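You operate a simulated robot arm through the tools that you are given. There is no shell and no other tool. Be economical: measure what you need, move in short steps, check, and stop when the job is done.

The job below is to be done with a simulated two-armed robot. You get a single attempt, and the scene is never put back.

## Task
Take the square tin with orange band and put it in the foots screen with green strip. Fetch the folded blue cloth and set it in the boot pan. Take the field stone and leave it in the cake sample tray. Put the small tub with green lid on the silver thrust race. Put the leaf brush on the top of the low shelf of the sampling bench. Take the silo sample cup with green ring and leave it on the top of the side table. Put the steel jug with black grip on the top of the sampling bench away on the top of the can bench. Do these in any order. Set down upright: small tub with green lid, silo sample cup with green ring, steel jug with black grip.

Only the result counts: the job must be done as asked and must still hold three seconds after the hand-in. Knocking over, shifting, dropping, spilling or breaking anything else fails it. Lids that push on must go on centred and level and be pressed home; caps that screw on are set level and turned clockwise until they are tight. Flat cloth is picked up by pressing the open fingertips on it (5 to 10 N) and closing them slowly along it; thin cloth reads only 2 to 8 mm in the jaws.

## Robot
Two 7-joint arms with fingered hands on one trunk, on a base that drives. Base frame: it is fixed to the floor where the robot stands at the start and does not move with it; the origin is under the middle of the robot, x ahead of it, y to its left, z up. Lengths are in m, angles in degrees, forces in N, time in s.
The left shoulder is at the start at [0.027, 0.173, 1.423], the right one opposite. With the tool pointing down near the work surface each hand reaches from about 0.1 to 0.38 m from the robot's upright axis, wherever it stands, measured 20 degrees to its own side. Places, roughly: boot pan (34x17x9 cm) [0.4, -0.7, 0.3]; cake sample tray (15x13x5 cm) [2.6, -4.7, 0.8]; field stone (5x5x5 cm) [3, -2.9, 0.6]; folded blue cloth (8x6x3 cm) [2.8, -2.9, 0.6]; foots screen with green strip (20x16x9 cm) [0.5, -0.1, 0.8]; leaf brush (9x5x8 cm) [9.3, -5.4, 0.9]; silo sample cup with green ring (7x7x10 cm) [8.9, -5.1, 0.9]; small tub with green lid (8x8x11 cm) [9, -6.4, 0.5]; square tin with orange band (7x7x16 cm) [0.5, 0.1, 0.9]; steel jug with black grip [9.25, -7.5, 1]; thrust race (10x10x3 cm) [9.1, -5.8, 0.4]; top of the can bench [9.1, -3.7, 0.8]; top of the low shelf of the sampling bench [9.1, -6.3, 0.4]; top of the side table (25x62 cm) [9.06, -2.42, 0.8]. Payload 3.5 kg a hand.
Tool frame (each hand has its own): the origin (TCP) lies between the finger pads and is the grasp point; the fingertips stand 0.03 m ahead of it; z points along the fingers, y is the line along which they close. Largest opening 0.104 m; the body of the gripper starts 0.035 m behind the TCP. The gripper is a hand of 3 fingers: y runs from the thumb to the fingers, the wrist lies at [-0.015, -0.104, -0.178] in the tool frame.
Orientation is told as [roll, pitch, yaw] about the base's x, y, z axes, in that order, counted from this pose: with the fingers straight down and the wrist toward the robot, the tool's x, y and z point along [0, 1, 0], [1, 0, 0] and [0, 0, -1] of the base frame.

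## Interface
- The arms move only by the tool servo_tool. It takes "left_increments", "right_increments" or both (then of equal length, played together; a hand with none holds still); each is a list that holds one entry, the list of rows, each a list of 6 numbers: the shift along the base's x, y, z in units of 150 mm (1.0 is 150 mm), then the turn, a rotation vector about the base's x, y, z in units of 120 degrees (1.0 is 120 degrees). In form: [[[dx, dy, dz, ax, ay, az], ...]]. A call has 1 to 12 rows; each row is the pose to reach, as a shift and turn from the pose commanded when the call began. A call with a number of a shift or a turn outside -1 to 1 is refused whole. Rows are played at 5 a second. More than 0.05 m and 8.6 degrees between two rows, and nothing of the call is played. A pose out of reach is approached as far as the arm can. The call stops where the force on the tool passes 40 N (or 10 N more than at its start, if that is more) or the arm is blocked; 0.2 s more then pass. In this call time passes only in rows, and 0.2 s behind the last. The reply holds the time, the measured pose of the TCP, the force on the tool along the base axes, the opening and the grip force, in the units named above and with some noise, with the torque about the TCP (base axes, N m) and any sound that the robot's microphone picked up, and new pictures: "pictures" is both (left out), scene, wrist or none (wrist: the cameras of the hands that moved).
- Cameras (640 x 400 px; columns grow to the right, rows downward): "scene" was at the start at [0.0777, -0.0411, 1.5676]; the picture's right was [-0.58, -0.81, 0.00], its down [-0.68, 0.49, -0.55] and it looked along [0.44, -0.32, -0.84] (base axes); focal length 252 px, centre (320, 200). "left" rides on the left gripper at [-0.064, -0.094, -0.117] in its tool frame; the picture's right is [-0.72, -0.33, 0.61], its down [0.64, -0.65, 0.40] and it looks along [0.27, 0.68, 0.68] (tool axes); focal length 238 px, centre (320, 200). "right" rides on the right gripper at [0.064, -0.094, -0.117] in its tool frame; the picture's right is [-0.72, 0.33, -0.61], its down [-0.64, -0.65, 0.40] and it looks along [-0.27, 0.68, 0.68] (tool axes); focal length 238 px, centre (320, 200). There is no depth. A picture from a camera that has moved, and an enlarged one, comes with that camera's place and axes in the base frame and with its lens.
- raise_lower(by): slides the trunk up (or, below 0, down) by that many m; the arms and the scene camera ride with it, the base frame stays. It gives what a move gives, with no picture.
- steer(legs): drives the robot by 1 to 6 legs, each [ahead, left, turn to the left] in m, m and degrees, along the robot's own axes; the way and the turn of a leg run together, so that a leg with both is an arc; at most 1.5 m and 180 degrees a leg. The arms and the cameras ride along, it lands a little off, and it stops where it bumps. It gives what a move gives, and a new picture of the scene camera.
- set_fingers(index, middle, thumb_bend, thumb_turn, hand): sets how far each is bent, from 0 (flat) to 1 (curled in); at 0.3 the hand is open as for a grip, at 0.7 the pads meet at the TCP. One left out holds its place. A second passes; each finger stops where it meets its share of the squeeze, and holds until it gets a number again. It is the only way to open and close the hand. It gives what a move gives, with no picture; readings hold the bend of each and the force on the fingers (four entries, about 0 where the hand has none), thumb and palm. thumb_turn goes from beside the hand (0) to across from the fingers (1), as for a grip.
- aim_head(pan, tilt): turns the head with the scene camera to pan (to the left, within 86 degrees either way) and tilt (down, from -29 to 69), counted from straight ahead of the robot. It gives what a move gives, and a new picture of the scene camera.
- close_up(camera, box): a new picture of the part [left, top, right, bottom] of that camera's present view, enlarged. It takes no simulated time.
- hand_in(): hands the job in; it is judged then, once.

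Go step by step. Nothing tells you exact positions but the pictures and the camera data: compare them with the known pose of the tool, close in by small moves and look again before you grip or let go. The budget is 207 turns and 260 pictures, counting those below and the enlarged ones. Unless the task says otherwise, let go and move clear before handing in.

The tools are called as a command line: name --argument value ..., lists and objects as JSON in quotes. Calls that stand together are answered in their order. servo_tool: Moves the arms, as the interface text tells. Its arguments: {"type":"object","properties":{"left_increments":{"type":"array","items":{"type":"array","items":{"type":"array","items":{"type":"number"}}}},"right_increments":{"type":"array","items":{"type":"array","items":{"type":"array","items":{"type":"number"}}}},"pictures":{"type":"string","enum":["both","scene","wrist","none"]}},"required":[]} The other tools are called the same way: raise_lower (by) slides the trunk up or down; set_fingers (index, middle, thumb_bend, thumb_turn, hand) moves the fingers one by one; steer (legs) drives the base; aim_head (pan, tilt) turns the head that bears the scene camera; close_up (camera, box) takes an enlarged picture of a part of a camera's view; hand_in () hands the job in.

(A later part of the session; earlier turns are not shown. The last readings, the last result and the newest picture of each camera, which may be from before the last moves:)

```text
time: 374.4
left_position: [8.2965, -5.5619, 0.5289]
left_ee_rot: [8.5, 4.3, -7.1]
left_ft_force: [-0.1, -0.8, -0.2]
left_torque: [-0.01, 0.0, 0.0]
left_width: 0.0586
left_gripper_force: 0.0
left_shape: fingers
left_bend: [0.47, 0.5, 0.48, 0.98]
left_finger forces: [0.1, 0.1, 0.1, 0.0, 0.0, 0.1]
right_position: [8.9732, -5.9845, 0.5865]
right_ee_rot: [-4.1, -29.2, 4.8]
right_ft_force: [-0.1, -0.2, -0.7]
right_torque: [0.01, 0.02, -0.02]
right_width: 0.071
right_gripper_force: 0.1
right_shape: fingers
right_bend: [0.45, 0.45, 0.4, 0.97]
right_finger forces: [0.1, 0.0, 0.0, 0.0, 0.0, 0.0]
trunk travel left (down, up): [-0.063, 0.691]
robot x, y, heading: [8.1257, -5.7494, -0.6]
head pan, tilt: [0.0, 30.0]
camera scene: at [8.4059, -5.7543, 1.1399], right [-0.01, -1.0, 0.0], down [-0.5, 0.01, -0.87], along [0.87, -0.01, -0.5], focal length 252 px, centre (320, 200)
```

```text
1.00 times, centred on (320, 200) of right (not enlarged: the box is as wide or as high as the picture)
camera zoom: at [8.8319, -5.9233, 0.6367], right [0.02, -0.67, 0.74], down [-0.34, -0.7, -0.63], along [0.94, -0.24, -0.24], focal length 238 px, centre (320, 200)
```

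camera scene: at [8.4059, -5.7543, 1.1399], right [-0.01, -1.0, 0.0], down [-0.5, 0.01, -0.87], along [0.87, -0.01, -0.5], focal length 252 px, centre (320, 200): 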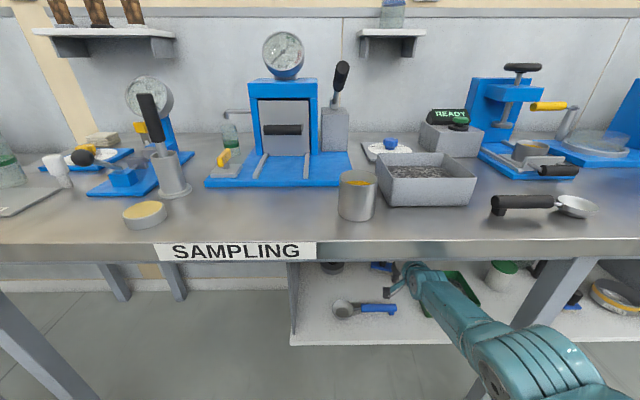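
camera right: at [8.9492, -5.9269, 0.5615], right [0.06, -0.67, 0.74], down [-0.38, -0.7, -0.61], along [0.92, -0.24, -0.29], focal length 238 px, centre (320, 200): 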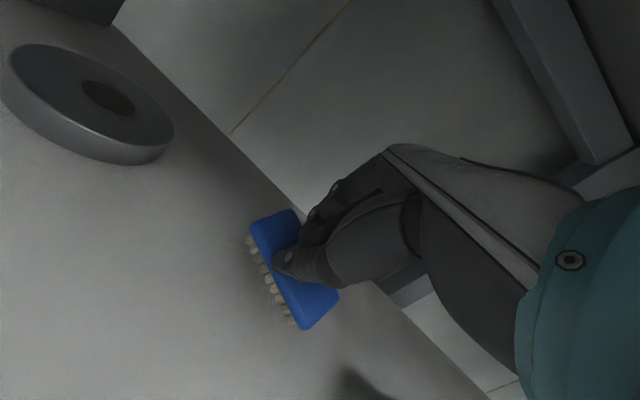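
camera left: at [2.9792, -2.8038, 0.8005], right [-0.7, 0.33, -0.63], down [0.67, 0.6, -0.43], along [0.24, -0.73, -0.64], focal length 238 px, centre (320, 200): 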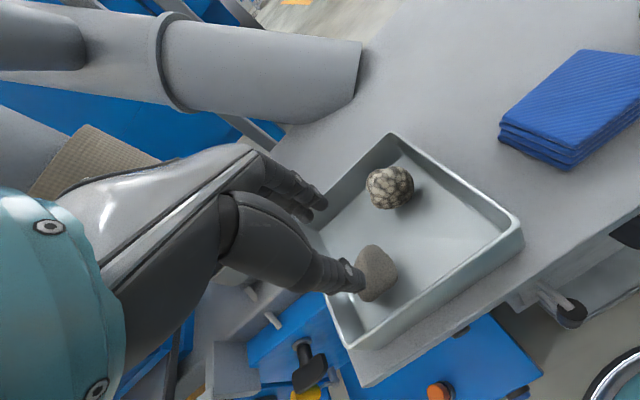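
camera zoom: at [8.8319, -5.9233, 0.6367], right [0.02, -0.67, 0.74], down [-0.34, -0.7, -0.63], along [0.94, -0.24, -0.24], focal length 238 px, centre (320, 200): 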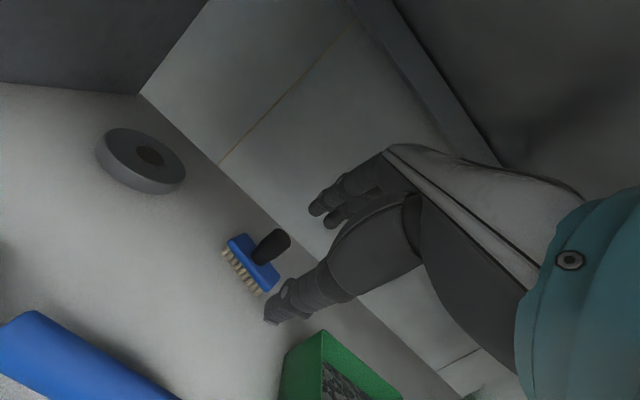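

The brush stands on the shelf. Now back out, move right to the tub, open the hand wider, and look.

steer --legs '[[-0.42, 0, 0], [0, -0.415, 0]]'

set_fingers --hand "right" --index 0.25 --middle 0.25 --thumb_bend 0.25

servo_tool --right_increments '[[[-0.2, 0, 0, 0, 0, 0], [-0.3, 0, -0.05, 0, 0, 0]]]' --pictures "none"

steer --legs '[[0.3, 0, 0]]'

close_up --camera "right" --box '[0, 0, 640, 400]'

```text
time: 379.1
left_position: [7.877, -5.9671, 0.5303]
left_ee_rot: [8.6, 4.3, -7.7]
left_ft_force: [-0.1, 0.4, 0.4]
left_torque: [0.0, -0.04, -0.01]
left_width: 0.0585
left_gripper_force: 0.0
left_shape: fingers
left_bend: [0.47, 0.5, 0.48, 0.98]
left_finger forces: [0.0, 0.1, 0.0, 0.0, 0.1, 0.0]
right_position: [8.5509, -6.3968, 0.5868]
right_ee_rot: [-4.2, -29.2, 4.1]
right_ft_force: [-1.2, -0.7, 0.1]
right_torque: [0.02, 0.0, -0.01]
right_width: 0.0712
right_gripper_force: 0.1
right_shape: fingers
right_bend: [0.45, 0.45, 0.4, 0.97]
right_finger forces: [0.1, 0.0, 0.0, 0.0, 0.0, 0.0]
trunk travel left (down, up): [-0.063, 0.691]
robot x, y, heading: [7.7084, -6.1564, -1.4]
head pan, tilt: [0.0, 30.0]
camera scene: at [7.9855, -6.1614, 1.1398], right [-0.02, -1.0, 0.0], down [-0.5, 0.01, -0.87], along [0.87, -0.02, -0.5], focal length 252 px, centre (320, 200)
```

scene: 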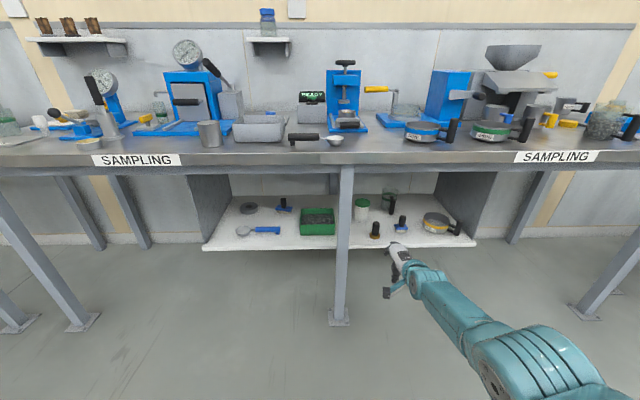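

```text
time: 380.1
left_position: [7.8784, -5.9679, 0.53]
left_ee_rot: [8.6, 4.3, -7.7]
left_ft_force: [-1.7, -0.4, -0.3]
left_torque: [-0.01, 0.0, 0.01]
left_width: 0.0583
left_gripper_force: 0.0
left_shape: fingers
left_bend: [0.47, 0.5, 0.48, 0.98]
left_finger forces: [0.0, 0.0, 0.1, 0.0, 0.1, 0.1]
right_position: [8.5491, -6.3974, 0.5853]
right_ee_rot: [-4.3, -29.2, 4.1]
right_ft_force: [-0.6, 0.5, 0.5]
right_torque: [0.0, -0.03, 0.0]
right_width: 0.114
right_gripper_force: 0.0
right_shape: fingers
right_bend: [0.25, 0.25, 0.25, 0.97]
right_finger forces: [0.0, 0.0, 0.0, 0.0, 0.0, 0.0]
trunk travel left (down, up): [-0.063, 0.691]
robot x, y, heading: [7.7031, -6.158, -1.1]
head pan, tilt: [0.0, 30.0]
```

```text
time: 380.7
left_position: [7.8777, -5.9667, 0.5291]
left_ee_rot: [8.6, 4.5, -7.6]
left_ft_force: [0.3, -0.6, -0.2]
left_torque: [0.0, 0.01, 0.0]
left_width: 0.0584
left_gripper_force: 0.0
left_shape: fingers
left_bend: [0.47, 0.5, 0.48, 0.98]
left_finger forces: [0.1, 0.0, 0.0, 0.1, 0.0, 0.1]
right_position: [8.5342, -6.3987, 0.5617]
right_ee_rot: [-4.2, -29.2, 4.1]
right_ft_force: [0.1, -0.3, 1.1]
right_torque: [0.03, 0.01, -0.01]
right_width: 0.1142
right_gripper_force: 0.0
right_shape: fingers
right_bend: [0.25, 0.25, 0.25, 0.97]
right_finger forces: [0.0, 0.0, 0.1, 0.1, 0.0, 0.0]
right hand out of reach, approached as far as the arm can: row 1, 2
trunk travel left (down, up): [-0.063, 0.691]
robot x, y, heading: [7.7064, -6.154, -1.3]
head pan, tilt: [0.0, 30.0]
```

```text
time: 382.8
left_position: [8.1782, -5.9741, 0.5302]
left_ee_rot: [8.6, 4.4, -7.8]
left_ft_force: [-0.7, 0.3, -0.1]
left_torque: [0.03, -0.02, -0.01]
left_width: 0.0586
left_gripper_force: 0.1
left_shape: fingers
left_bend: [0.47, 0.5, 0.48, 0.98]
left_finger forces: [0.1, 0.0, 0.0, 0.0, 0.1, 0.0]
right_position: [8.8333, -6.4072, 0.5608]
right_ee_rot: [-4.2, -29.2, 4.0]
right_ft_force: [0.3, 0.5, 0.1]
right_torque: [-0.04, 0.0, -0.01]
right_width: 0.1141
right_gripper_force: 0.1
right_shape: fingers
right_bend: [0.25, 0.25, 0.25, 0.97]
right_finger forces: [0.0, 0.1, 0.1, 0.0, 0.0, 0.1]
trunk travel left (down, up): [-0.063, 0.691]
robot x, y, heading: [8.0021, -6.16, -1.3]
head pan, tilt: [0.0, 30.0]
camera scene: at [8.286, -6.1696, 1.1398], right [-0.03, -1.0, 0.0], down [-0.5, 0.01, -0.87], along [0.87, -0.02, -0.5], focal length 252 px, centre (320, 200)
```

scene: 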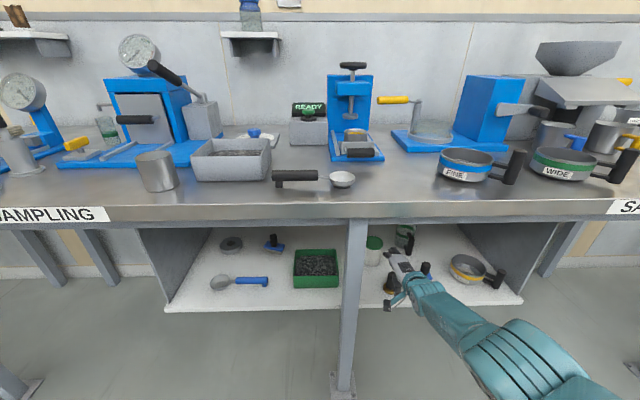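

```text
1.00 times, centred on (320, 200) of right (not enlarged: the box is as wide or as high as the picture)
camera zoom: at [8.6932, -6.345, 0.611], right [0.01, -0.67, 0.74], down [-0.35, -0.69, -0.63], along [0.94, -0.25, -0.24], focal length 238 px, centre (320, 200)
```

zoom: 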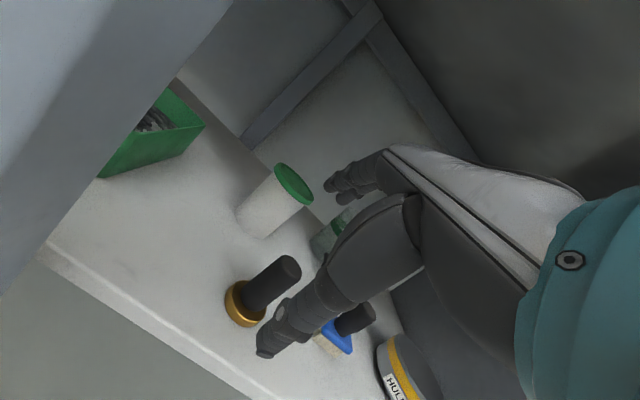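

The tub is at about [9.05, −6.40]. Drive in over it; the fingers clear its lid by about 4 cm.

steer --legs '[[0.217, 0.014, 0]]'

servo_tool --right_increments '[[[0.0, 0, -0.12, 0, 0.03, 0], [0.0, 0, -0.25, 0, 0.06, 0]]]' --pictures "wrist"

```text
time: 384.4
left_position: [8.3928, -5.9685, 0.5303]
left_ee_rot: [8.6, 4.4, -7.9]
left_ft_force: [0.2, 0.4, 0.3]
left_torque: [-0.02, -0.01, -0.01]
left_width: 0.0586
left_gripper_force: 0.0
left_shape: fingers
left_bend: [0.47, 0.5, 0.48, 0.98]
left_finger forces: [0.0, 0.0, 0.0, 0.0, 0.1, 0.0]
right_position: [9.047, -6.4008, 0.5616]
right_ee_rot: [-4.1, -29.2, 3.8]
right_ft_force: [-0.2, -0.3, -0.1]
right_torque: [0.01, -0.01, -0.02]
right_width: 0.1149
right_gripper_force: 0.1
right_shape: fingers
right_bend: [0.25, 0.25, 0.25, 0.98]
right_finger forces: [0.1, 0.0, 0.0, 0.1, 0.1, 0.0]
trunk travel left (down, up): [-0.063, 0.691]
robot x, y, heading: [8.2201, -6.1545, -1.6]
head pan, tilt: [0.0, 30.0]
camera scene: at [8.5003, -6.1622, 1.1398], right [-0.03, -1.0, 0.0], down [-0.5, 0.01, -0.87], along [0.87, -0.02, -0.5], focal length 252 px, centre (320, 200)
```

scene: 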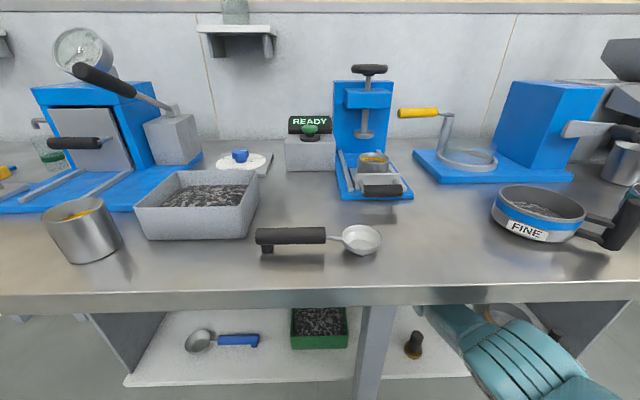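

```text
time: 385.1
left_position: [8.3921, -5.9674, 0.5304]
left_ee_rot: [8.7, 4.3, -8.0]
left_ft_force: [0.5, -0.2, 0.6]
left_torque: [0.0, 0.01, -0.02]
left_width: 0.0584
left_gripper_force: 0.0
left_shape: fingers
left_bend: [0.47, 0.5, 0.48, 0.98]
left_finger forces: [0.0, 0.0, 0.0, 0.0, 0.0, 0.1]
right_position: [9.0271, -6.4139, 0.5304]
right_ee_rot: [-3.7, -22.1, 3.7]
right_ft_force: [-0.4, -0.5, 0.0]
right_torque: [0.0, 0.01, -0.03]
right_width: 0.1151
right_gripper_force: 0.0
right_shape: fingers
right_bend: [0.25, 0.25, 0.25, 0.98]
right_finger forces: [0.0, 0.0, 0.1, 0.0, 0.1, 0.0]
right hand out of reach, approached as far as the arm can: row 1, 2
trunk travel left (down, up): [-0.063, 0.691]
robot x, y, heading: [8.2176, -6.1535, -1.6]
head pan, tilt: [0.0, 30.0]
camera right: at [8.8942, -6.3518, 0.5973], right [0.1, -0.67, 0.73], down [-0.43, -0.69, -0.58], along [0.9, -0.25, -0.35], focal length 238 px, centre (320, 200)
```

right: 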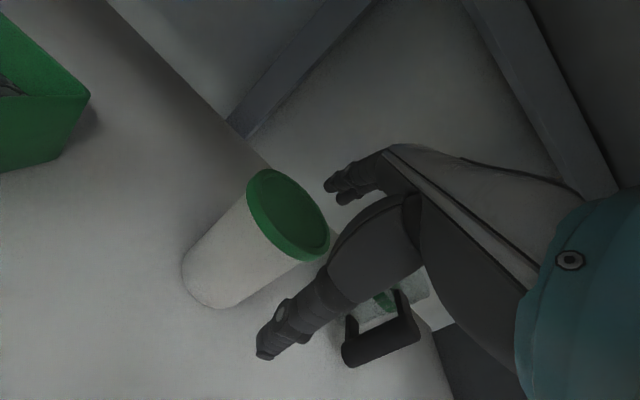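

Tub axis ≈ [9.05, −6.39]; shift about 2 cm forward and left, then lower with the trunk.

steer --legs '[[0.02, 0.023, 0]]'

raise_lower --by -0.04

close_up --camera "right" --box '[100, 100, 500, 400]'

```text
time: 385.9
left_position: [8.4139, -5.9446, 0.5295]
left_ee_rot: [8.6, 4.3, -8.0]
left_ft_force: [0.4, -0.2, 0.2]
left_torque: [-0.03, 0.03, 0.03]
left_width: 0.0584
left_gripper_force: 0.2
left_shape: fingers
left_bend: [0.47, 0.5, 0.48, 0.98]
left_finger forces: [0.0, 0.0, 0.0, 0.1, 0.1, 0.0]
right_position: [9.0479, -6.3925, 0.5288]
right_ee_rot: [-3.6, -22.0, 3.6]
right_ft_force: [0.0, 0.1, 0.6]
right_torque: [-0.01, 0.02, 0.01]
right_width: 0.1149
right_gripper_force: 0.0
right_shape: fingers
right_bend: [0.25, 0.25, 0.25, 0.98]
right_finger forces: [0.0, 0.0, 0.0, 0.0, 0.1, 0.1]
trunk travel left (down, up): [-0.063, 0.691]
robot x, y, heading: [8.2439, -6.1323, -1.4]
head pan, tilt: [0.0, 30.0]
camera scene: at [8.5207, -6.1398, 1.1398], right [-0.03, -1.0, 0.0], down [-0.5, 0.01, -0.87], along [0.87, -0.02, -0.5], focal length 252 px, centre (320, 200)
```

scene: 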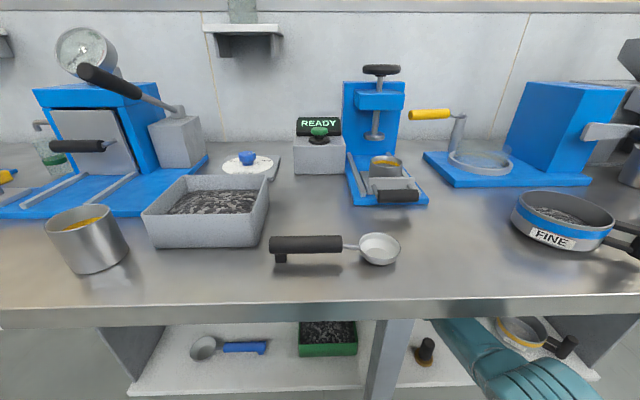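

```text
time: 386.7
left_position: [8.4126, -5.946, 0.4893]
left_ee_rot: [8.6, 4.3, -7.9]
left_ft_force: [0.3, 1.1, 0.6]
left_torque: [0.04, -0.02, -0.01]
left_width: 0.0581
left_gripper_force: 0.0
left_shape: fingers
left_bend: [0.47, 0.5, 0.48, 0.98]
left_finger forces: [0.0, 0.0, 0.1, 0.0, 0.0, 0.0]
right_position: [9.0476, -6.3914, 0.4906]
right_ee_rot: [-3.7, -22.2, 3.8]
right_ft_force: [0.8, 1.0, 3.8]
right_torque: [0.0, -0.13, -0.01]
right_width: 0.1176
right_gripper_force: 1.6
right_shape: fingers
right_bend: [0.24, 0.25, 0.25, 0.98]
right_finger forces: [4.4, 0.0, 0.0, 0.1, 0.0, 0.1]
trunk travel left (down, up): [-0.023, 0.731]
robot x, y, heading: [8.2386, -6.131, -1.5]
head pan, tilt: [0.0, 30.0]
```

```text
1.33 times, centred on (300, 250) of right
camera zoom: at [8.9145, -6.3292, 0.558], right [0.1, -0.67, 0.73], down [-0.43, -0.69, -0.58], along [0.9, -0.26, -0.35], focal length 318 px, centre (347, 133)
```

zoom: 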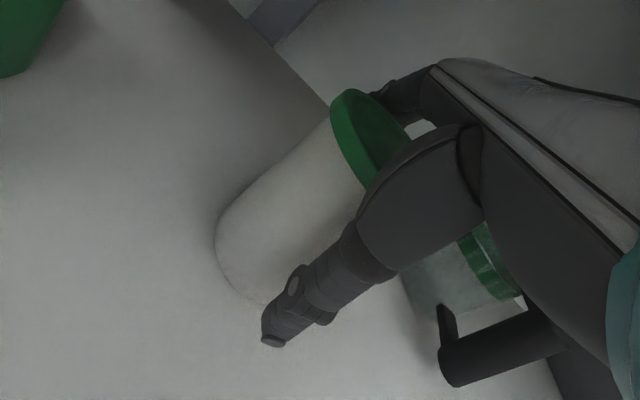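

raise_lower --by 0.02

steer --legs '[[0.015, 0.004, 0]]'

raise_lower --by -0.04

close_up --camera "right" --box '[100, 100, 500, 400]'

```text
time: 387.4
left_position: [8.4136, -5.9448, 0.5096]
left_ee_rot: [8.6, 4.4, -7.9]
left_ft_force: [-0.1, 0.1, 0.2]
left_torque: [0.02, 0.01, 0.01]
left_width: 0.0584
left_gripper_force: 0.2
left_shape: fingers
left_bend: [0.47, 0.5, 0.48, 0.98]
left_finger forces: [0.0, 0.0, 0.0, 0.0, 0.0, 0.0]
right_position: [9.0474, -6.3914, 0.5084]
right_ee_rot: [-3.9, -21.9, 3.7]
right_ft_force: [-0.3, 0.3, -0.1]
right_torque: [0.02, -0.03, -0.01]
right_width: 0.115
right_gripper_force: 0.1
right_shape: fingers
right_bend: [0.25, 0.25, 0.25, 0.98]
right_finger forces: [0.0, 0.0, 0.0, 0.0, 0.0, 0.0]
trunk travel left (down, up): [-0.043, 0.711]
robot x, y, heading: [8.2394, -6.1336, -1.7]
head pan, tilt: [0.0, 30.0]
```

```text
time: 388.2
left_position: [8.4282, -5.9416, 0.5096]
left_ee_rot: [8.5, 4.4, -8.1]
left_ft_force: [0.6, 0.1, -0.1]
left_torque: [-0.01, 0.02, 0.01]
left_width: 0.0583
left_gripper_force: 0.0
left_shape: fingers
left_bend: [0.47, 0.5, 0.48, 0.98]
left_finger forces: [0.0, 0.0, 0.1, 0.0, 0.1, 0.1]
right_position: [9.0616, -6.3894, 0.51]
right_ee_rot: [-3.7, -22.0, 3.7]
right_ft_force: [-0.6, -0.2, -0.4]
right_torque: [0.02, -0.01, 0.01]
right_width: 0.1152
right_gripper_force: 0.0
right_shape: fingers
right_bend: [0.25, 0.25, 0.25, 0.98]
right_finger forces: [0.1, 0.0, 0.1, 0.0, 0.0, 0.0]
trunk travel left (down, up): [-0.043, 0.711]
robot x, y, heading: [8.2536, -6.1329, -1.6]
head pan, tilt: [0.0, 30.0]
camera scene: at [8.5478, -6.1368, 1.1183], right [-0.03, -1.0, 0.0], down [-0.5, 0.01, -0.87], along [0.87, -0.02, -0.5], focal length 252 px, centre (320, 200)
```

scene: 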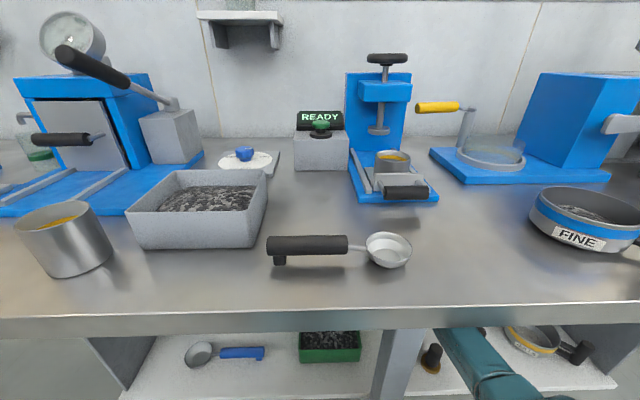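

```text
time: 389.0
left_position: [8.4273, -5.9416, 0.4706]
left_ee_rot: [8.6, 4.1, -8.0]
left_ft_force: [-0.5, 0.4, 0.0]
left_torque: [0.0, -0.02, 0.01]
left_width: 0.0587
left_gripper_force: 0.0
left_shape: fingers
left_bend: [0.47, 0.5, 0.48, 0.98]
left_finger forces: [0.1, 0.0, 0.1, 0.0, 0.1, 0.1]
right_position: [9.0661, -6.3879, 0.4809]
right_ee_rot: [-3.8, -23.5, 3.7]
right_ft_force: [3.5, 2.8, 28.2]
right_torque: [0.3, -1.03, 0.06]
right_width: 0.1294
right_gripper_force: 14.6
right_shape: fingers
right_bend: [0.16, 0.25, 0.25, 0.98]
right_finger forces: [28.9, 0.1, 0.0, 0.0, 0.1, 0.1]
trunk travel left (down, up): [-0.003, 0.751]
robot x, y, heading: [8.2527, -6.1254, -1.7]
head pan, tilt: [0.0, 30.0]
```

```text
1.33 times, centred on (300, 250) of right
camera zoom: at [8.9316, -6.325, 0.5454], right [0.08, -0.67, 0.73], down [-0.41, -0.69, -0.59], along [0.91, -0.25, -0.33], focal length 318 px, centre (347, 133)
```

zoom: 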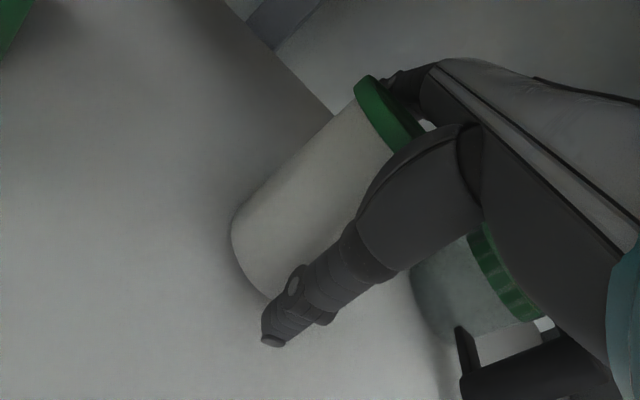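

The index finger sits on the lid's back edge; go up, 2 cm further forward, and down again.

raise_lower --by 0.035

set_fingers --hand "right" --index 0.22 --middle 0.22 --thumb_bend 0.25

steer --legs '[[0.02, 0.0, 0]]'

raise_lower --by -0.035

close_up --camera "right" --box '[100, 100, 500, 400]'

```text
time: 389.8
left_position: [8.4291, -5.942, 0.5037]
left_ee_rot: [8.6, 4.6, -8.0]
left_ft_force: [0.5, 0.5, 0.0]
left_torque: [-0.03, 0.0, 0.0]
left_width: 0.0586
left_gripper_force: 0.2
left_shape: fingers
left_bend: [0.47, 0.5, 0.48, 0.98]
left_finger forces: [0.1, 0.1, 0.0, 0.1, 0.0, 0.0]
right_position: [9.0602, -6.3883, 0.5016]
right_ee_rot: [-3.7, -21.6, 3.7]
right_ft_force: [-0.7, 0.3, -0.2]
right_torque: [0.02, -0.03, -0.01]
right_width: 0.1151
right_gripper_force: 0.1
right_shape: fingers
right_bend: [0.25, 0.25, 0.25, 0.98]
right_finger forces: [0.0, 0.0, 0.0, 0.0, 0.5, 0.0]
trunk travel left (down, up): [-0.038, 0.716]
robot x, y, heading: [8.2533, -6.1283, -1.5]
head pan, tilt: [0.0, 30.0]
```

```text
time: 390.8
left_position: [8.4278, -5.9419, 0.5054]
left_ee_rot: [8.6, 4.4, -8.0]
left_ft_force: [-0.4, -0.4, -0.2]
left_torque: [-0.01, -0.01, 0.02]
left_width: 0.0586
left_gripper_force: 0.0
left_shape: fingers
left_bend: [0.47, 0.5, 0.48, 0.98]
left_finger forces: [0.1, 0.0, 0.1, 0.0, 0.0, 0.0]
right_position: [9.0628, -6.3883, 0.505]
right_ee_rot: [-3.7, -22.0, 3.7]
right_ft_force: [-1.0, 0.2, -0.5]
right_torque: [0.0, -0.02, -0.03]
right_width: 0.1193
right_gripper_force: 0.1
right_shape: fingers
right_bend: [0.22, 0.22, 0.25, 0.98]
right_finger forces: [0.0, 0.0, 0.1, 0.1, 0.4, 0.1]
trunk travel left (down, up): [-0.038, 0.716]
robot x, y, heading: [8.256, -6.1291, -1.6]
head pan, tilt: [0.0, 30.0]
```

```text
time: 391.6
left_position: [8.4491, -5.9417, 0.5042]
left_ee_rot: [8.6, 4.4, -8.0]
left_ft_force: [0.2, 0.0, -0.9]
left_torque: [-0.03, 0.01, 0.03]
left_width: 0.0583
left_gripper_force: 0.0
left_shape: fingers
left_bend: [0.47, 0.5, 0.48, 0.98]
left_finger forces: [0.0, 0.0, 0.0, 0.0, 0.1, 0.0]
right_position: [9.0818, -6.3892, 0.5046]
right_ee_rot: [-3.8, -22.1, 3.6]
right_ft_force: [-0.3, -0.5, -0.2]
right_torque: [0.0, -0.01, -0.03]
right_width: 0.1192
right_gripper_force: 0.7
right_shape: fingers
right_bend: [0.22, 0.22, 0.24, 0.98]
right_finger forces: [0.0, 0.0, 0.1, 0.1, 0.6, 0.0]
trunk travel left (down, up): [-0.038, 0.716]
robot x, y, heading: [8.2707, -6.1276, -1.5]
head pan, tilt: [0.0, 30.0]
camera scene: at [8.5708, -6.1375, 1.1129], right [-0.03, -1.0, 0.0], down [-0.5, 0.01, -0.87], along [0.87, -0.02, -0.5], focal length 252 px, centre (320, 200)
```

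scene: 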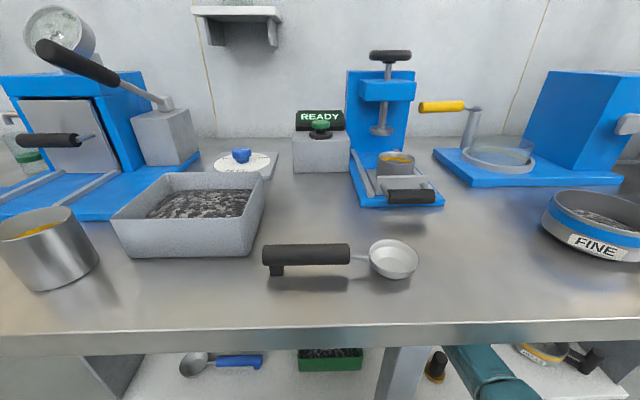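

```text
time: 392.4
left_position: [8.4473, -5.9412, 0.4698]
left_ee_rot: [8.5, 4.2, -8.0]
left_ft_force: [-0.8, -0.8, 0.3]
left_torque: [0.0, 0.0, 0.02]
left_width: 0.0583
left_gripper_force: 0.0
left_shape: fingers
left_bend: [0.47, 0.5, 0.48, 0.98]
left_finger forces: [0.1, 0.1, 0.1, 0.0, 0.1, 0.0]
right_position: [9.0855, -6.3885, 0.479]
right_ee_rot: [-3.8, -23.1, 3.7]
right_ft_force: [0.7, 1.8, 25.7]
right_torque: [0.23, -0.88, 0.09]
right_width: 0.1302
right_gripper_force: 11.7
right_shape: fingers
right_bend: [0.15, 0.22, 0.25, 0.98]
right_finger forces: [23.7, 0.0, 0.1, 0.1, 0.0, 0.0]
trunk travel left (down, up): [-0.003, 0.751]
robot x, y, heading: [8.2751, -6.1295, -1.6]
head pan, tilt: [0.0, 30.0]
```

```text
1.33 times, centred on (300, 250) of right
camera zoom: at [8.9509, -6.3257, 0.544], right [0.08, -0.67, 0.73], down [-0.41, -0.69, -0.59], along [0.91, -0.25, -0.34], focal length 318 px, centre (347, 133)
```

zoom: 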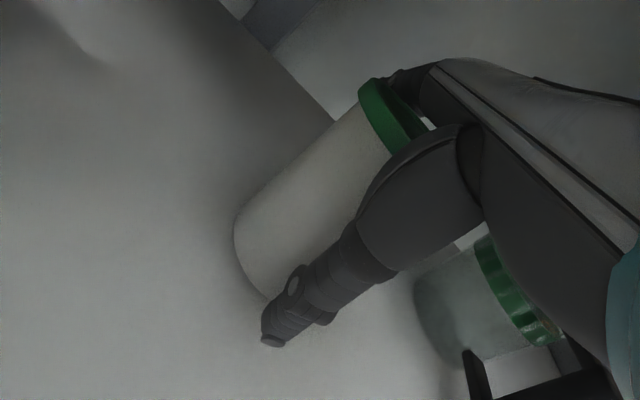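

The tub was nudged: at this tilt the index finger lands on the lid. I'll rise, make the hand more vertical, and check.

raise_lower --by 0.05

servo_tool --right_increments '[[[0.0, 0, 0.0, 0.0, 0.06, 0], [0.0, 0, 0.0, 0.03, 0.115, 0]]]' --pictures "wrist"

```text
time: 393.3
left_position: [8.4492, -5.9413, 0.5193]
left_ee_rot: [8.6, 4.4, -8.0]
left_ft_force: [0.1, -0.6, -0.3]
left_torque: [0.01, -0.06, 0.02]
left_width: 0.0582
left_gripper_force: 0.0
left_shape: fingers
left_bend: [0.47, 0.5, 0.48, 0.98]
left_finger forces: [0.1, 0.1, 0.0, 0.1, 0.0, 0.0]
right_position: [9.0818, -6.3892, 0.5171]
right_ee_rot: [-3.6, -21.8, 3.6]
right_ft_force: [0.2, 0.3, -0.2]
right_torque: [-0.01, -0.01, 0.0]
right_width: 0.1193
right_gripper_force: 0.3
right_shape: fingers
right_bend: [0.22, 0.22, 0.25, 0.98]
right_finger forces: [0.0, 0.0, 0.0, 0.1, 0.1, 0.0]
trunk travel left (down, up): [-0.053, 0.701]
robot x, y, heading: [8.276, -6.1284, -1.8]
head pan, tilt: [0.0, 30.0]
```

```text
time: 393.9
left_position: [8.4482, -5.9424, 0.5198]
left_ee_rot: [8.6, 4.4, -7.9]
left_ft_force: [-0.6, -1.1, -1.2]
left_torque: [-0.03, 0.01, -0.01]
left_width: 0.0584
left_gripper_force: 0.0
left_shape: fingers
left_bend: [0.47, 0.5, 0.48, 0.98]
left_finger forces: [0.0, 0.1, 0.1, 0.1, 0.0, 0.0]
right_position: [9.0746, -6.3889, 0.5183]
right_ee_rot: [-1.2, -11.5, 2.8]
right_ft_force: [-0.1, -0.7, 0.6]
right_torque: [0.01, 0.01, 0.02]
right_width: 0.1194
right_gripper_force: 0.0
right_shape: fingers
right_bend: [0.22, 0.22, 0.25, 0.98]
right_finger forces: [0.1, 0.0, 0.1, 0.1, 0.1, 0.0]
right hand out of reach, approached as far as the arm can: row 2
trunk travel left (down, up): [-0.053, 0.701]
robot x, y, heading: [8.275, -6.1311, -1.4]
head pan, tilt: [0.0, 30.0]
camera right: at [8.9581, -6.3282, 0.6106], right [0.23, -0.7, 0.68], down [-0.53, -0.68, -0.51], along [0.82, -0.24, -0.52], focal length 238 px, centre (320, 200)
```

right: 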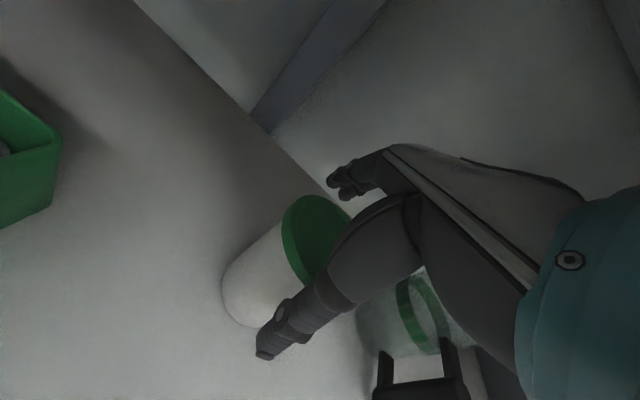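

Tilt now 11° and centred on the lid. Lower 3.5 cm.

raise_lower --by -0.035

```text
time: 394.7
left_position: [8.4477, -5.9417, 0.4859]
left_ee_rot: [8.6, 4.3, -8.0]
left_ft_force: [0.5, -0.6, 0.4]
left_torque: [-0.03, -0.03, 0.03]
left_width: 0.0584
left_gripper_force: 0.1
left_shape: fingers
left_bend: [0.47, 0.5, 0.48, 0.98]
left_finger forces: [0.0, 0.1, 0.0, 0.0, 0.0, 0.0]
right_position: [9.0765, -6.3876, 0.4862]
right_ee_rot: [-1.2, -12.0, 2.9]
right_ft_force: [2.0, 2.5, 11.2]
right_torque: [0.03, -0.19, 0.03]
right_width: 0.1231
right_gripper_force: 5.6
right_shape: fingers
right_bend: [0.2, 0.22, 0.24, 0.98]
right_finger forces: [9.4, 0.0, 0.0, 0.0, 2.7, 0.0]
trunk travel left (down, up): [-0.018, 0.736]
robot x, y, heading: [8.2724, -6.1306, -1.7]
head pan, tilt: [0.0, 30.0]
```

Snug around the lid; close the grip here.

set_fingers --hand "right" --index 0.6 --middle 0.6 --thumb_bend 0.6

raise_lower --by 0.035

close_up --camera "right" --box '[100, 100, 500, 400]'

```text
time: 395.7
left_position: [8.448, -5.9427, 0.4841]
left_ee_rot: [8.6, 4.2, -8.0]
left_ft_force: [-0.1, 0.4, -0.1]
left_torque: [0.0, -0.01, -0.02]
left_width: 0.0583
left_gripper_force: 0.0
left_shape: fingers
left_bend: [0.47, 0.5, 0.48, 0.98]
left_finger forces: [0.0, 0.0, 0.0, 0.1, 0.0, 0.1]
right_position: [9.0766, -6.389, 0.4882]
right_ee_rot: [-1.3, -12.3, 3.0]
right_ft_force: [1.6, 2.4, 20.5]
right_torque: [-0.16, -0.66, 0.08]
right_width: 0.0875
right_gripper_force: 41.3
right_shape: fingers
right_bend: [0.24, 0.46, 0.52, 0.96]
right_finger forces: [23.4, 23.8, 0.1, 0.1, 35.9, 0.0]
trunk travel left (down, up): [-0.018, 0.736]
robot x, y, heading: [8.2728, -6.1281, -1.4]
head pan, tilt: [0.0, 30.0]
```

```text
time: 396.5
left_position: [8.4493, -5.9421, 0.5189]
left_ee_rot: [8.6, 4.4, -7.9]
left_ft_force: [0.8, -0.5, -0.9]
left_torque: [-0.03, -0.02, -0.02]
left_width: 0.0584
left_gripper_force: 0.1
left_shape: fingers
left_bend: [0.47, 0.5, 0.48, 0.98]
left_finger forces: [0.1, 0.0, 0.0, 0.0, 0.1, 0.0]
right_position: [9.0757, -6.3885, 0.5157]
right_ee_rot: [-1.2, -11.4, 2.9]
right_ft_force: [-0.1, -0.3, -2.2]
right_torque: [0.04, 0.03, -0.01]
right_width: 0.0858
right_gripper_force: 32.1
right_shape: fingers
right_bend: [0.26, 0.48, 0.51, 0.95]
right_finger forces: [16.4, 15.5, 0.0, 0.1, 33.0, 0.1]
trunk travel left (down, up): [-0.053, 0.701]
robot x, y, heading: [8.2737, -6.1279, -1.5]
head pan, tilt: [0.0, 30.0]
```

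```text
1.33 times, centred on (300, 250) of right
camera zoom: at [8.9575, -6.3285, 0.6086], right [0.23, -0.7, 0.68], down [-0.53, -0.68, -0.51], along [0.82, -0.24, -0.52], focal length 318 px, centre (347, 133)
```

zoom: 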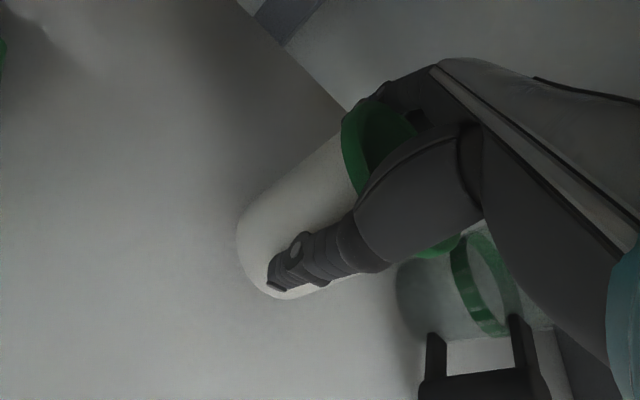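

The tub is lifted. Raise 3 cm more, sidestep 2.5 cm away from the stamp and back out.

raise_lower --by 0.03

steer --legs '[[0, 0.025, 0], [-0.5, 0.0, 0], [0, 0.56, 0]]'

close_up --camera "scene" --box '[200, 150, 500, 330]'

```text
time: 397.2
left_position: [8.4503, -5.9439, 0.5493]
left_ee_rot: [8.9, 4.8, -8.0]
left_ft_force: [0.1, 0.0, 0.5]
left_torque: [0.01, 0.02, 0.0]
left_width: 0.0585
left_gripper_force: 0.0
left_shape: fingers
left_bend: [0.47, 0.5, 0.48, 0.98]
left_finger forces: [0.0, 0.0, 0.0, 0.1, 0.0, 0.0]
right_position: [9.0448, -6.3911, 0.5152]
right_ee_rot: [-0.8, -8.8, 2.8]
right_ft_force: [-0.4, -0.2, -1.7]
right_torque: [0.01, -0.02, 0.01]
right_width: 0.0852
right_gripper_force: 30.6
right_shape: fingers
right_bend: [0.26, 0.49, 0.51, 0.95]
right_finger forces: [15.6, 14.8, 0.0, 0.0, 30.7, 0.1]
trunk travel left (down, up): [-0.083, 0.671]
robot x, y, heading: [8.2723, -6.1298, -1.4]
head pan, tilt: [0.0, 30.0]
```

```text
time: 398.2
left_position: [8.4488, -5.917, 0.5502]
left_ee_rot: [8.6, 4.4, -8.4]
left_ft_force: [0.8, 0.0, -0.2]
left_torque: [0.02, -0.02, 0.0]
left_width: 0.0585
left_gripper_force: 0.0
left_shape: fingers
left_bend: [0.47, 0.5, 0.48, 0.98]
left_finger forces: [0.0, 0.1, 0.1, 0.0, 0.0, 0.1]
right_position: [9.0388, -6.3776, 0.5199]
right_ee_rot: [-1.3, -8.8, 1.9]
right_ft_force: [-0.1, -0.7, -1.9]
right_torque: [0.03, 0.01, -0.01]
right_width: 0.0846
right_gripper_force: 27.7
right_shape: fingers
right_bend: [0.26, 0.49, 0.5, 0.95]
right_finger forces: [14.4, 13.6, 0.0, 0.1, 27.1, 0.0]
trunk travel left (down, up): [-0.083, 0.671]
robot x, y, heading: [8.2695, -6.1086, -2.2]
head pan, tilt: [0.0, 30.0]
stopped in leg 2: the robot was blocked; the commanded pose is now the measured one
camera scene: at [8.5427, -6.1131, 1.162], right [-0.03, -1.0, 0.0], down [-0.5, 0.02, -0.87], along [0.87, -0.03, -0.5], focal length 252 px, centre (320, 200)
```

scene: 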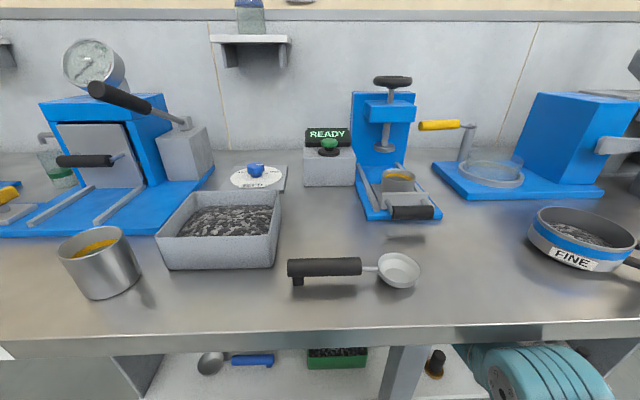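

```text
2.13 times, centred on (350, 240) of scene
camera zoom: at [8.5427, -6.1131, 1.162], right [-0.03, -1.0, 0.0], down [-0.5, 0.02, -0.87], along [0.87, -0.03, -0.5], focal length 538 px, centre (256, 115)
```

zoom: 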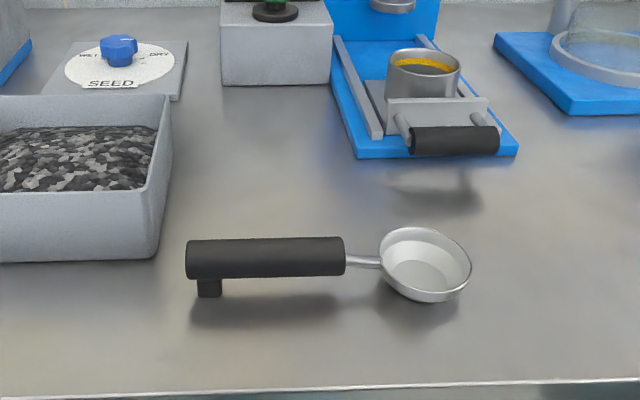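

The forearm jammed against the bench apron when I raised. I'll lower the trunk again and tilt the hand forward to drop the wrist before backing out.

raise_lower --by -0.02

servo_tool --right_increments '[[[0.0, 0, 0.05, 0.0, -0.05, 0], [0.0, 0.02, 0.12, -0.01, -0.1, 0], [0.0, 0.03, 0.18, -0.02, -0.13, 0]]]' --pictures "wrist"

```text
time: 398.9
left_position: [8.4485, -5.9168, 0.5297]
left_ee_rot: [8.7, 4.4, -8.5]
left_ft_force: [0.2, 1.3, 0.3]
left_torque: [-0.02, -0.01, 0.03]
left_width: 0.0583
left_gripper_force: 0.2
left_shape: fingers
left_bend: [0.47, 0.5, 0.48, 0.98]
left_finger forces: [0.0, 0.0, 0.1, 0.0, 0.0, 0.0]
right_position: [9.0407, -6.3774, 0.4998]
right_ee_rot: [-1.4, -8.8, 1.9]
right_ft_force: [-0.1, 0.4, -1.6]
right_torque: [-0.01, 0.0, 0.03]
right_width: 0.0847
right_gripper_force: 27.1
right_shape: fingers
right_bend: [0.26, 0.49, 0.5, 0.95]
right_finger forces: [14.3, 13.5, 0.0, 0.0, 26.8, 0.1]
trunk travel left (down, up): [-0.063, 0.691]
robot x, y, heading: [8.2766, -6.1059, -1.9]
head pan, tilt: [0.0, 30.0]
```

```text
time: 399.7
left_position: [8.4487, -5.9175, 0.5293]
left_ee_rot: [8.7, 4.5, -8.4]
left_ft_force: [-0.1, -0.3, 0.1]
left_torque: [0.01, 0.02, 0.03]
left_width: 0.0584
left_gripper_force: 0.1
left_shape: fingers
left_bend: [0.47, 0.5, 0.48, 0.98]
left_finger forces: [0.0, 0.0, 0.1, 0.0, 0.1, 0.0]
right_position: [9.04, -6.3742, 0.5253]
right_ee_rot: [-4.5, -24.2, 2.8]
right_ft_force: [0.6, 0.4, -3.1]
right_torque: [0.01, 0.01, 0.01]
right_width: 0.0847
right_gripper_force: 26.8
right_shape: fingers
right_bend: [0.26, 0.49, 0.5, 0.95]
right_finger forces: [13.9, 13.1, 0.0, 0.0, 26.7, 0.1]
trunk travel left (down, up): [-0.063, 0.691]
robot x, y, heading: [8.2698, -6.1036, -2.1]
head pan, tilt: [0.0, 30.0]
camera right: at [8.9056, -6.3075, 0.5871], right [0.05, -0.67, 0.74], down [-0.42, -0.69, -0.59], along [0.91, -0.28, -0.32], focal length 238 px, centre (320, 200)
```

right: 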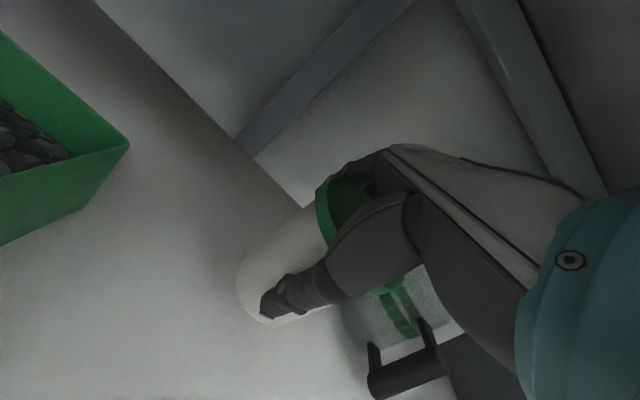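

steer --legs '[[-0.25, 0, 0]]'

```text
time: 401.5
left_position: [8.2008, -5.9085, 0.5292]
left_ee_rot: [8.7, 4.5, -8.4]
left_ft_force: [0.4, 0.3, 0.5]
left_torque: [0.04, -0.03, 0.02]
left_width: 0.0582
left_gripper_force: 0.0
left_shape: fingers
left_bend: [0.47, 0.5, 0.48, 0.98]
left_finger forces: [0.0, 0.1, 0.0, 0.0, 0.0, 0.1]
right_position: [8.791, -6.364, 0.5256]
right_ee_rot: [-4.5, -24.4, 2.8]
right_ft_force: [0.4, 0.7, -3.0]
right_torque: [0.06, 0.0, 0.0]
right_width: 0.0831
right_gripper_force: 22.5
right_shape: fingers
right_bend: [0.27, 0.5, 0.5, 0.95]
right_finger forces: [11.6, 11.7, 0.0, 0.0, 22.3, 0.0]
trunk travel left (down, up): [-0.063, 0.691]
robot x, y, heading: [8.0228, -6.0948, -1.8]
head pan, tilt: [0.0, 30.0]
camera scene: at [8.3064, -6.105, 1.1398], right [-0.03, -1.0, 0.0], down [-0.5, 0.02, -0.87], along [0.87, -0.03, -0.5], focal length 252 px, centre (320, 200)
```

scene: 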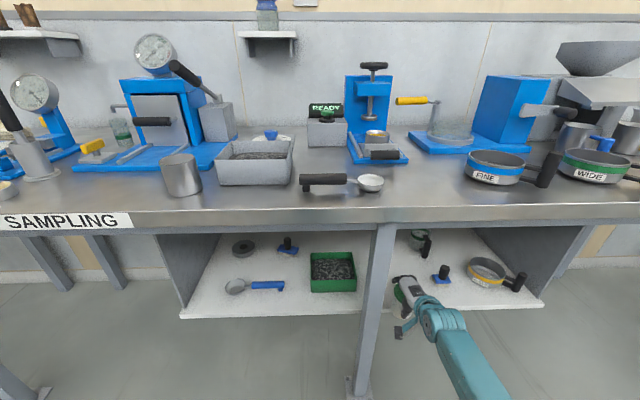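

Clear of the shelf. Re-squeeze, back off, and move left to line up with the race.

set_fingers --hand "right" --index 0.75 --middle 0.75 --thumb_bend 0.75

steer --legs '[[-0.25, 0, 0], [0, 0.55, 2]]'

servo_tool --right_increments '[[[0.15, 0, 0.06, 0.0, 0.0, 0], [0.27, 0.0, 0.13, 0.0, 0.0, 0]]]' --pictures "wrist"

```text
time: 402.5
left_position: [8.2, -5.9078, 0.5292]
left_ee_rot: [8.8, 4.5, -8.4]
left_ft_force: [0.4, 0.3, -1.3]
left_torque: [0.01, -0.02, 0.01]
left_width: 0.0585
left_gripper_force: 0.1
left_shape: fingers
left_bend: [0.47, 0.5, 0.48, 0.98]
left_finger forces: [0.0, 0.1, 0.0, 0.1, 0.1, 0.1]
right_position: [8.7918, -6.3642, 0.5262]
right_ee_rot: [-4.5, -24.2, 2.8]
right_ft_force: [-0.7, 0.1, -1.9]
right_torque: [0.06, 0.03, 0.02]
right_width: 0.0643
right_gripper_force: 35.7
right_shape: fingers
right_bend: [0.75, 0.53, 0.49, 0.95]
right_finger forces: [20.0, 16.0, 0.1, 0.0, 34.9, 0.0]
trunk travel left (down, up): [-0.063, 0.691]
robot x, y, heading: [8.026, -6.0967, -2.0]
head pan, tilt: [0.0, 30.0]
```

```text
time: 407.1
left_position: [7.9559, -5.3385, 0.5298]
left_ee_rot: [8.6, 4.5, -6.8]
left_ft_force: [-0.6, -0.2, -0.5]
left_torque: [0.0, -0.01, 0.01]
left_width: 0.0584
left_gripper_force: 0.0
left_shape: fingers
left_bend: [0.47, 0.5, 0.48, 0.98]
left_finger forces: [0.0, 0.1, 0.1, 0.1, 0.1, 0.0]
right_position: [8.5596, -5.7784, 0.5262]
right_ee_rot: [-4.4, -24.3, 4.4]
right_ft_force: [-1.1, 0.1, -2.8]
right_torque: [0.02, 0.0, 0.01]
right_width: 0.0639
right_gripper_force: 35.6
right_shape: fingers
right_bend: [0.75, 0.53, 0.49, 0.95]
right_finger forces: [20.0, 15.8, 0.1, 0.0, 34.5, 0.0]
trunk travel left (down, up): [-0.063, 0.691]
robot x, y, heading: [7.7873, -5.5308, -0.3]
head pan, tilt: [0.0, 30.0]
camera scene: at [8.0679, -5.532, 1.1397], right [-0.01, -1.0, 0.0], down [-0.5, 0.0, -0.87], along [0.87, -0.01, -0.5], focal length 252 px, centre (320, 200)
```

scene: 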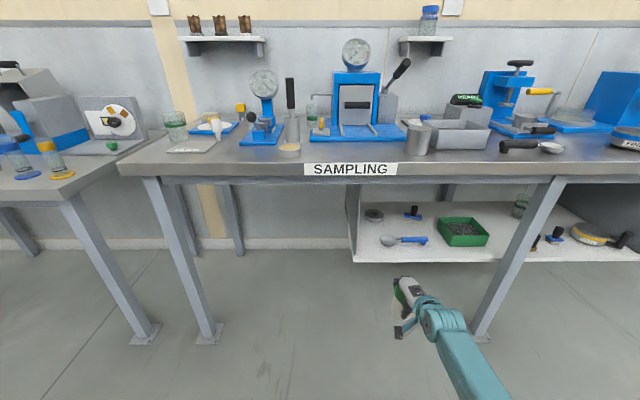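

```text
time: 407.7
left_position: [7.956, -5.3378, 0.5291]
left_ee_rot: [8.8, 4.5, -6.8]
left_ft_force: [0.1, 0.8, -0.1]
left_torque: [-0.01, -0.02, -0.03]
left_width: 0.0584
left_gripper_force: 0.0
left_shape: fingers
left_bend: [0.47, 0.5, 0.48, 0.98]
left_finger forces: [0.1, 0.2, 0.2, 0.0, 0.1, 0.1]
right_position: [8.5996, -5.7772, 0.5445]
right_ee_rot: [-4.5, -24.2, 4.4]
right_ft_force: [0.0, -0.2, -2.1]
right_torque: [-0.03, -0.02, 0.04]
right_width: 0.0638
right_gripper_force: 35.3
right_shape: fingers
right_bend: [0.75, 0.53, 0.49, 0.95]
right_finger forces: [20.0, 15.7, 0.1, 0.1, 34.5, 0.0]
trunk travel left (down, up): [-0.063, 0.691]
robot x, y, heading: [7.7884, -5.5317, -0.3]
head pan, tilt: [0.0, 30.0]
camera right: at [8.4635, -5.714, 0.606], right [0.08, -0.67, 0.74], down [-0.4, -0.7, -0.59], along [0.91, -0.25, -0.32], focal length 238 px, centre (320, 200)
```

right: 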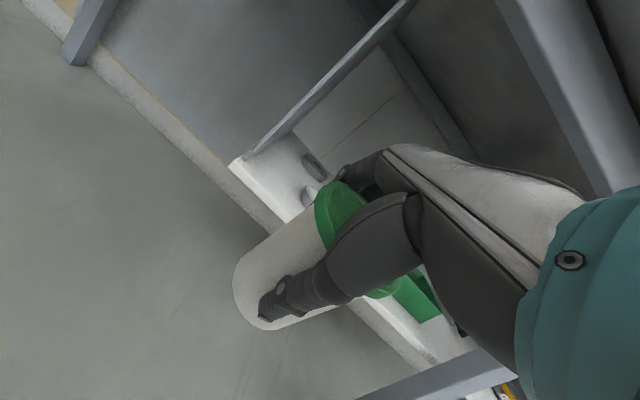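

Tub is still firmly held. Enter the shelf at the race: forward 0.4 m while shifting 4 cm right.

steer --legs '[[0.2, -0.038, 0], [0.22, 0, 0]]'

close_up --camera "right" --box '[0, 0, 640, 400]'

```text
time: 410.6
left_position: [8.3779, -5.3806, 0.5292]
left_ee_rot: [8.6, 4.5, -7.0]
left_ft_force: [-0.5, -0.4, -0.2]
left_torque: [-0.01, -0.01, -0.03]
left_width: 0.0584
left_gripper_force: 0.1
left_shape: fingers
left_bend: [0.47, 0.5, 0.48, 0.98]
left_finger forces: [0.1, 0.1, 0.0, 0.0, 0.0, 0.0]
right_position: [9.0215, -5.8188, 0.5438]
right_ee_rot: [-4.4, -24.3, 4.3]
right_ft_force: [0.1, 0.5, -2.7]
right_torque: [0.02, 0.02, 0.02]
right_width: 0.0639
right_gripper_force: 34.9
right_shape: fingers
right_bend: [0.75, 0.53, 0.49, 0.95]
right_finger forces: [19.9, 15.5, 0.0, 0.0, 34.1, 0.1]
trunk travel left (down, up): [-0.063, 0.691]
robot x, y, heading: [8.2059, -5.5717, -0.6]
head pan, tilt: [0.0, 30.0]
camera scene: at [8.4895, -5.5738, 1.1397], right [-0.01, -1.0, 0.0], down [-0.5, 0.0, -0.87], along [0.87, -0.01, -0.5], focal length 252 px, centre (320, 200)
```

scene: 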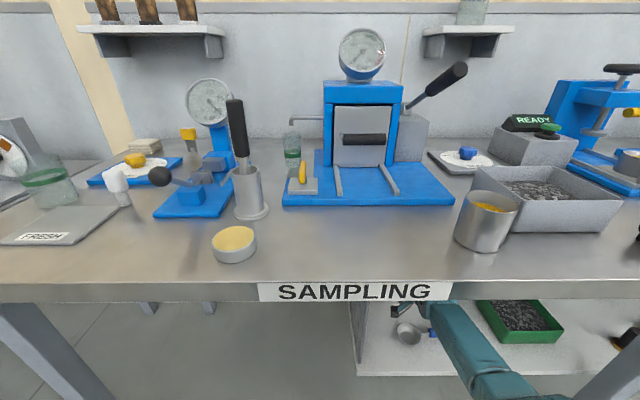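

```text
1.00 times, centred on (320, 200) of right (not enlarged: the box is as wide or as high as the picture)
camera zoom: at [8.885, -5.7561, 0.6061], right [0.07, -0.67, 0.74], down [-0.4, -0.7, -0.59], along [0.91, -0.25, -0.32], focal length 238 px, centre (320, 200)
```

zoom: 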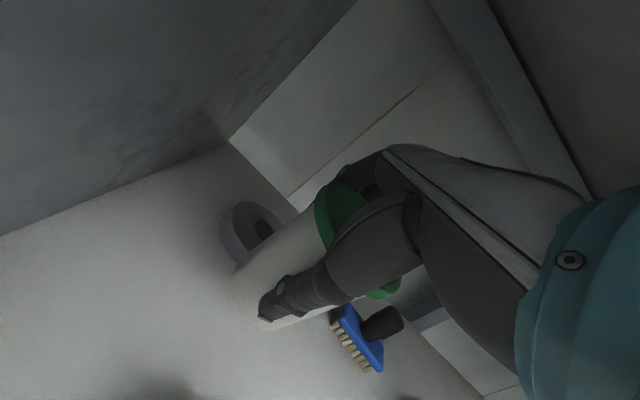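

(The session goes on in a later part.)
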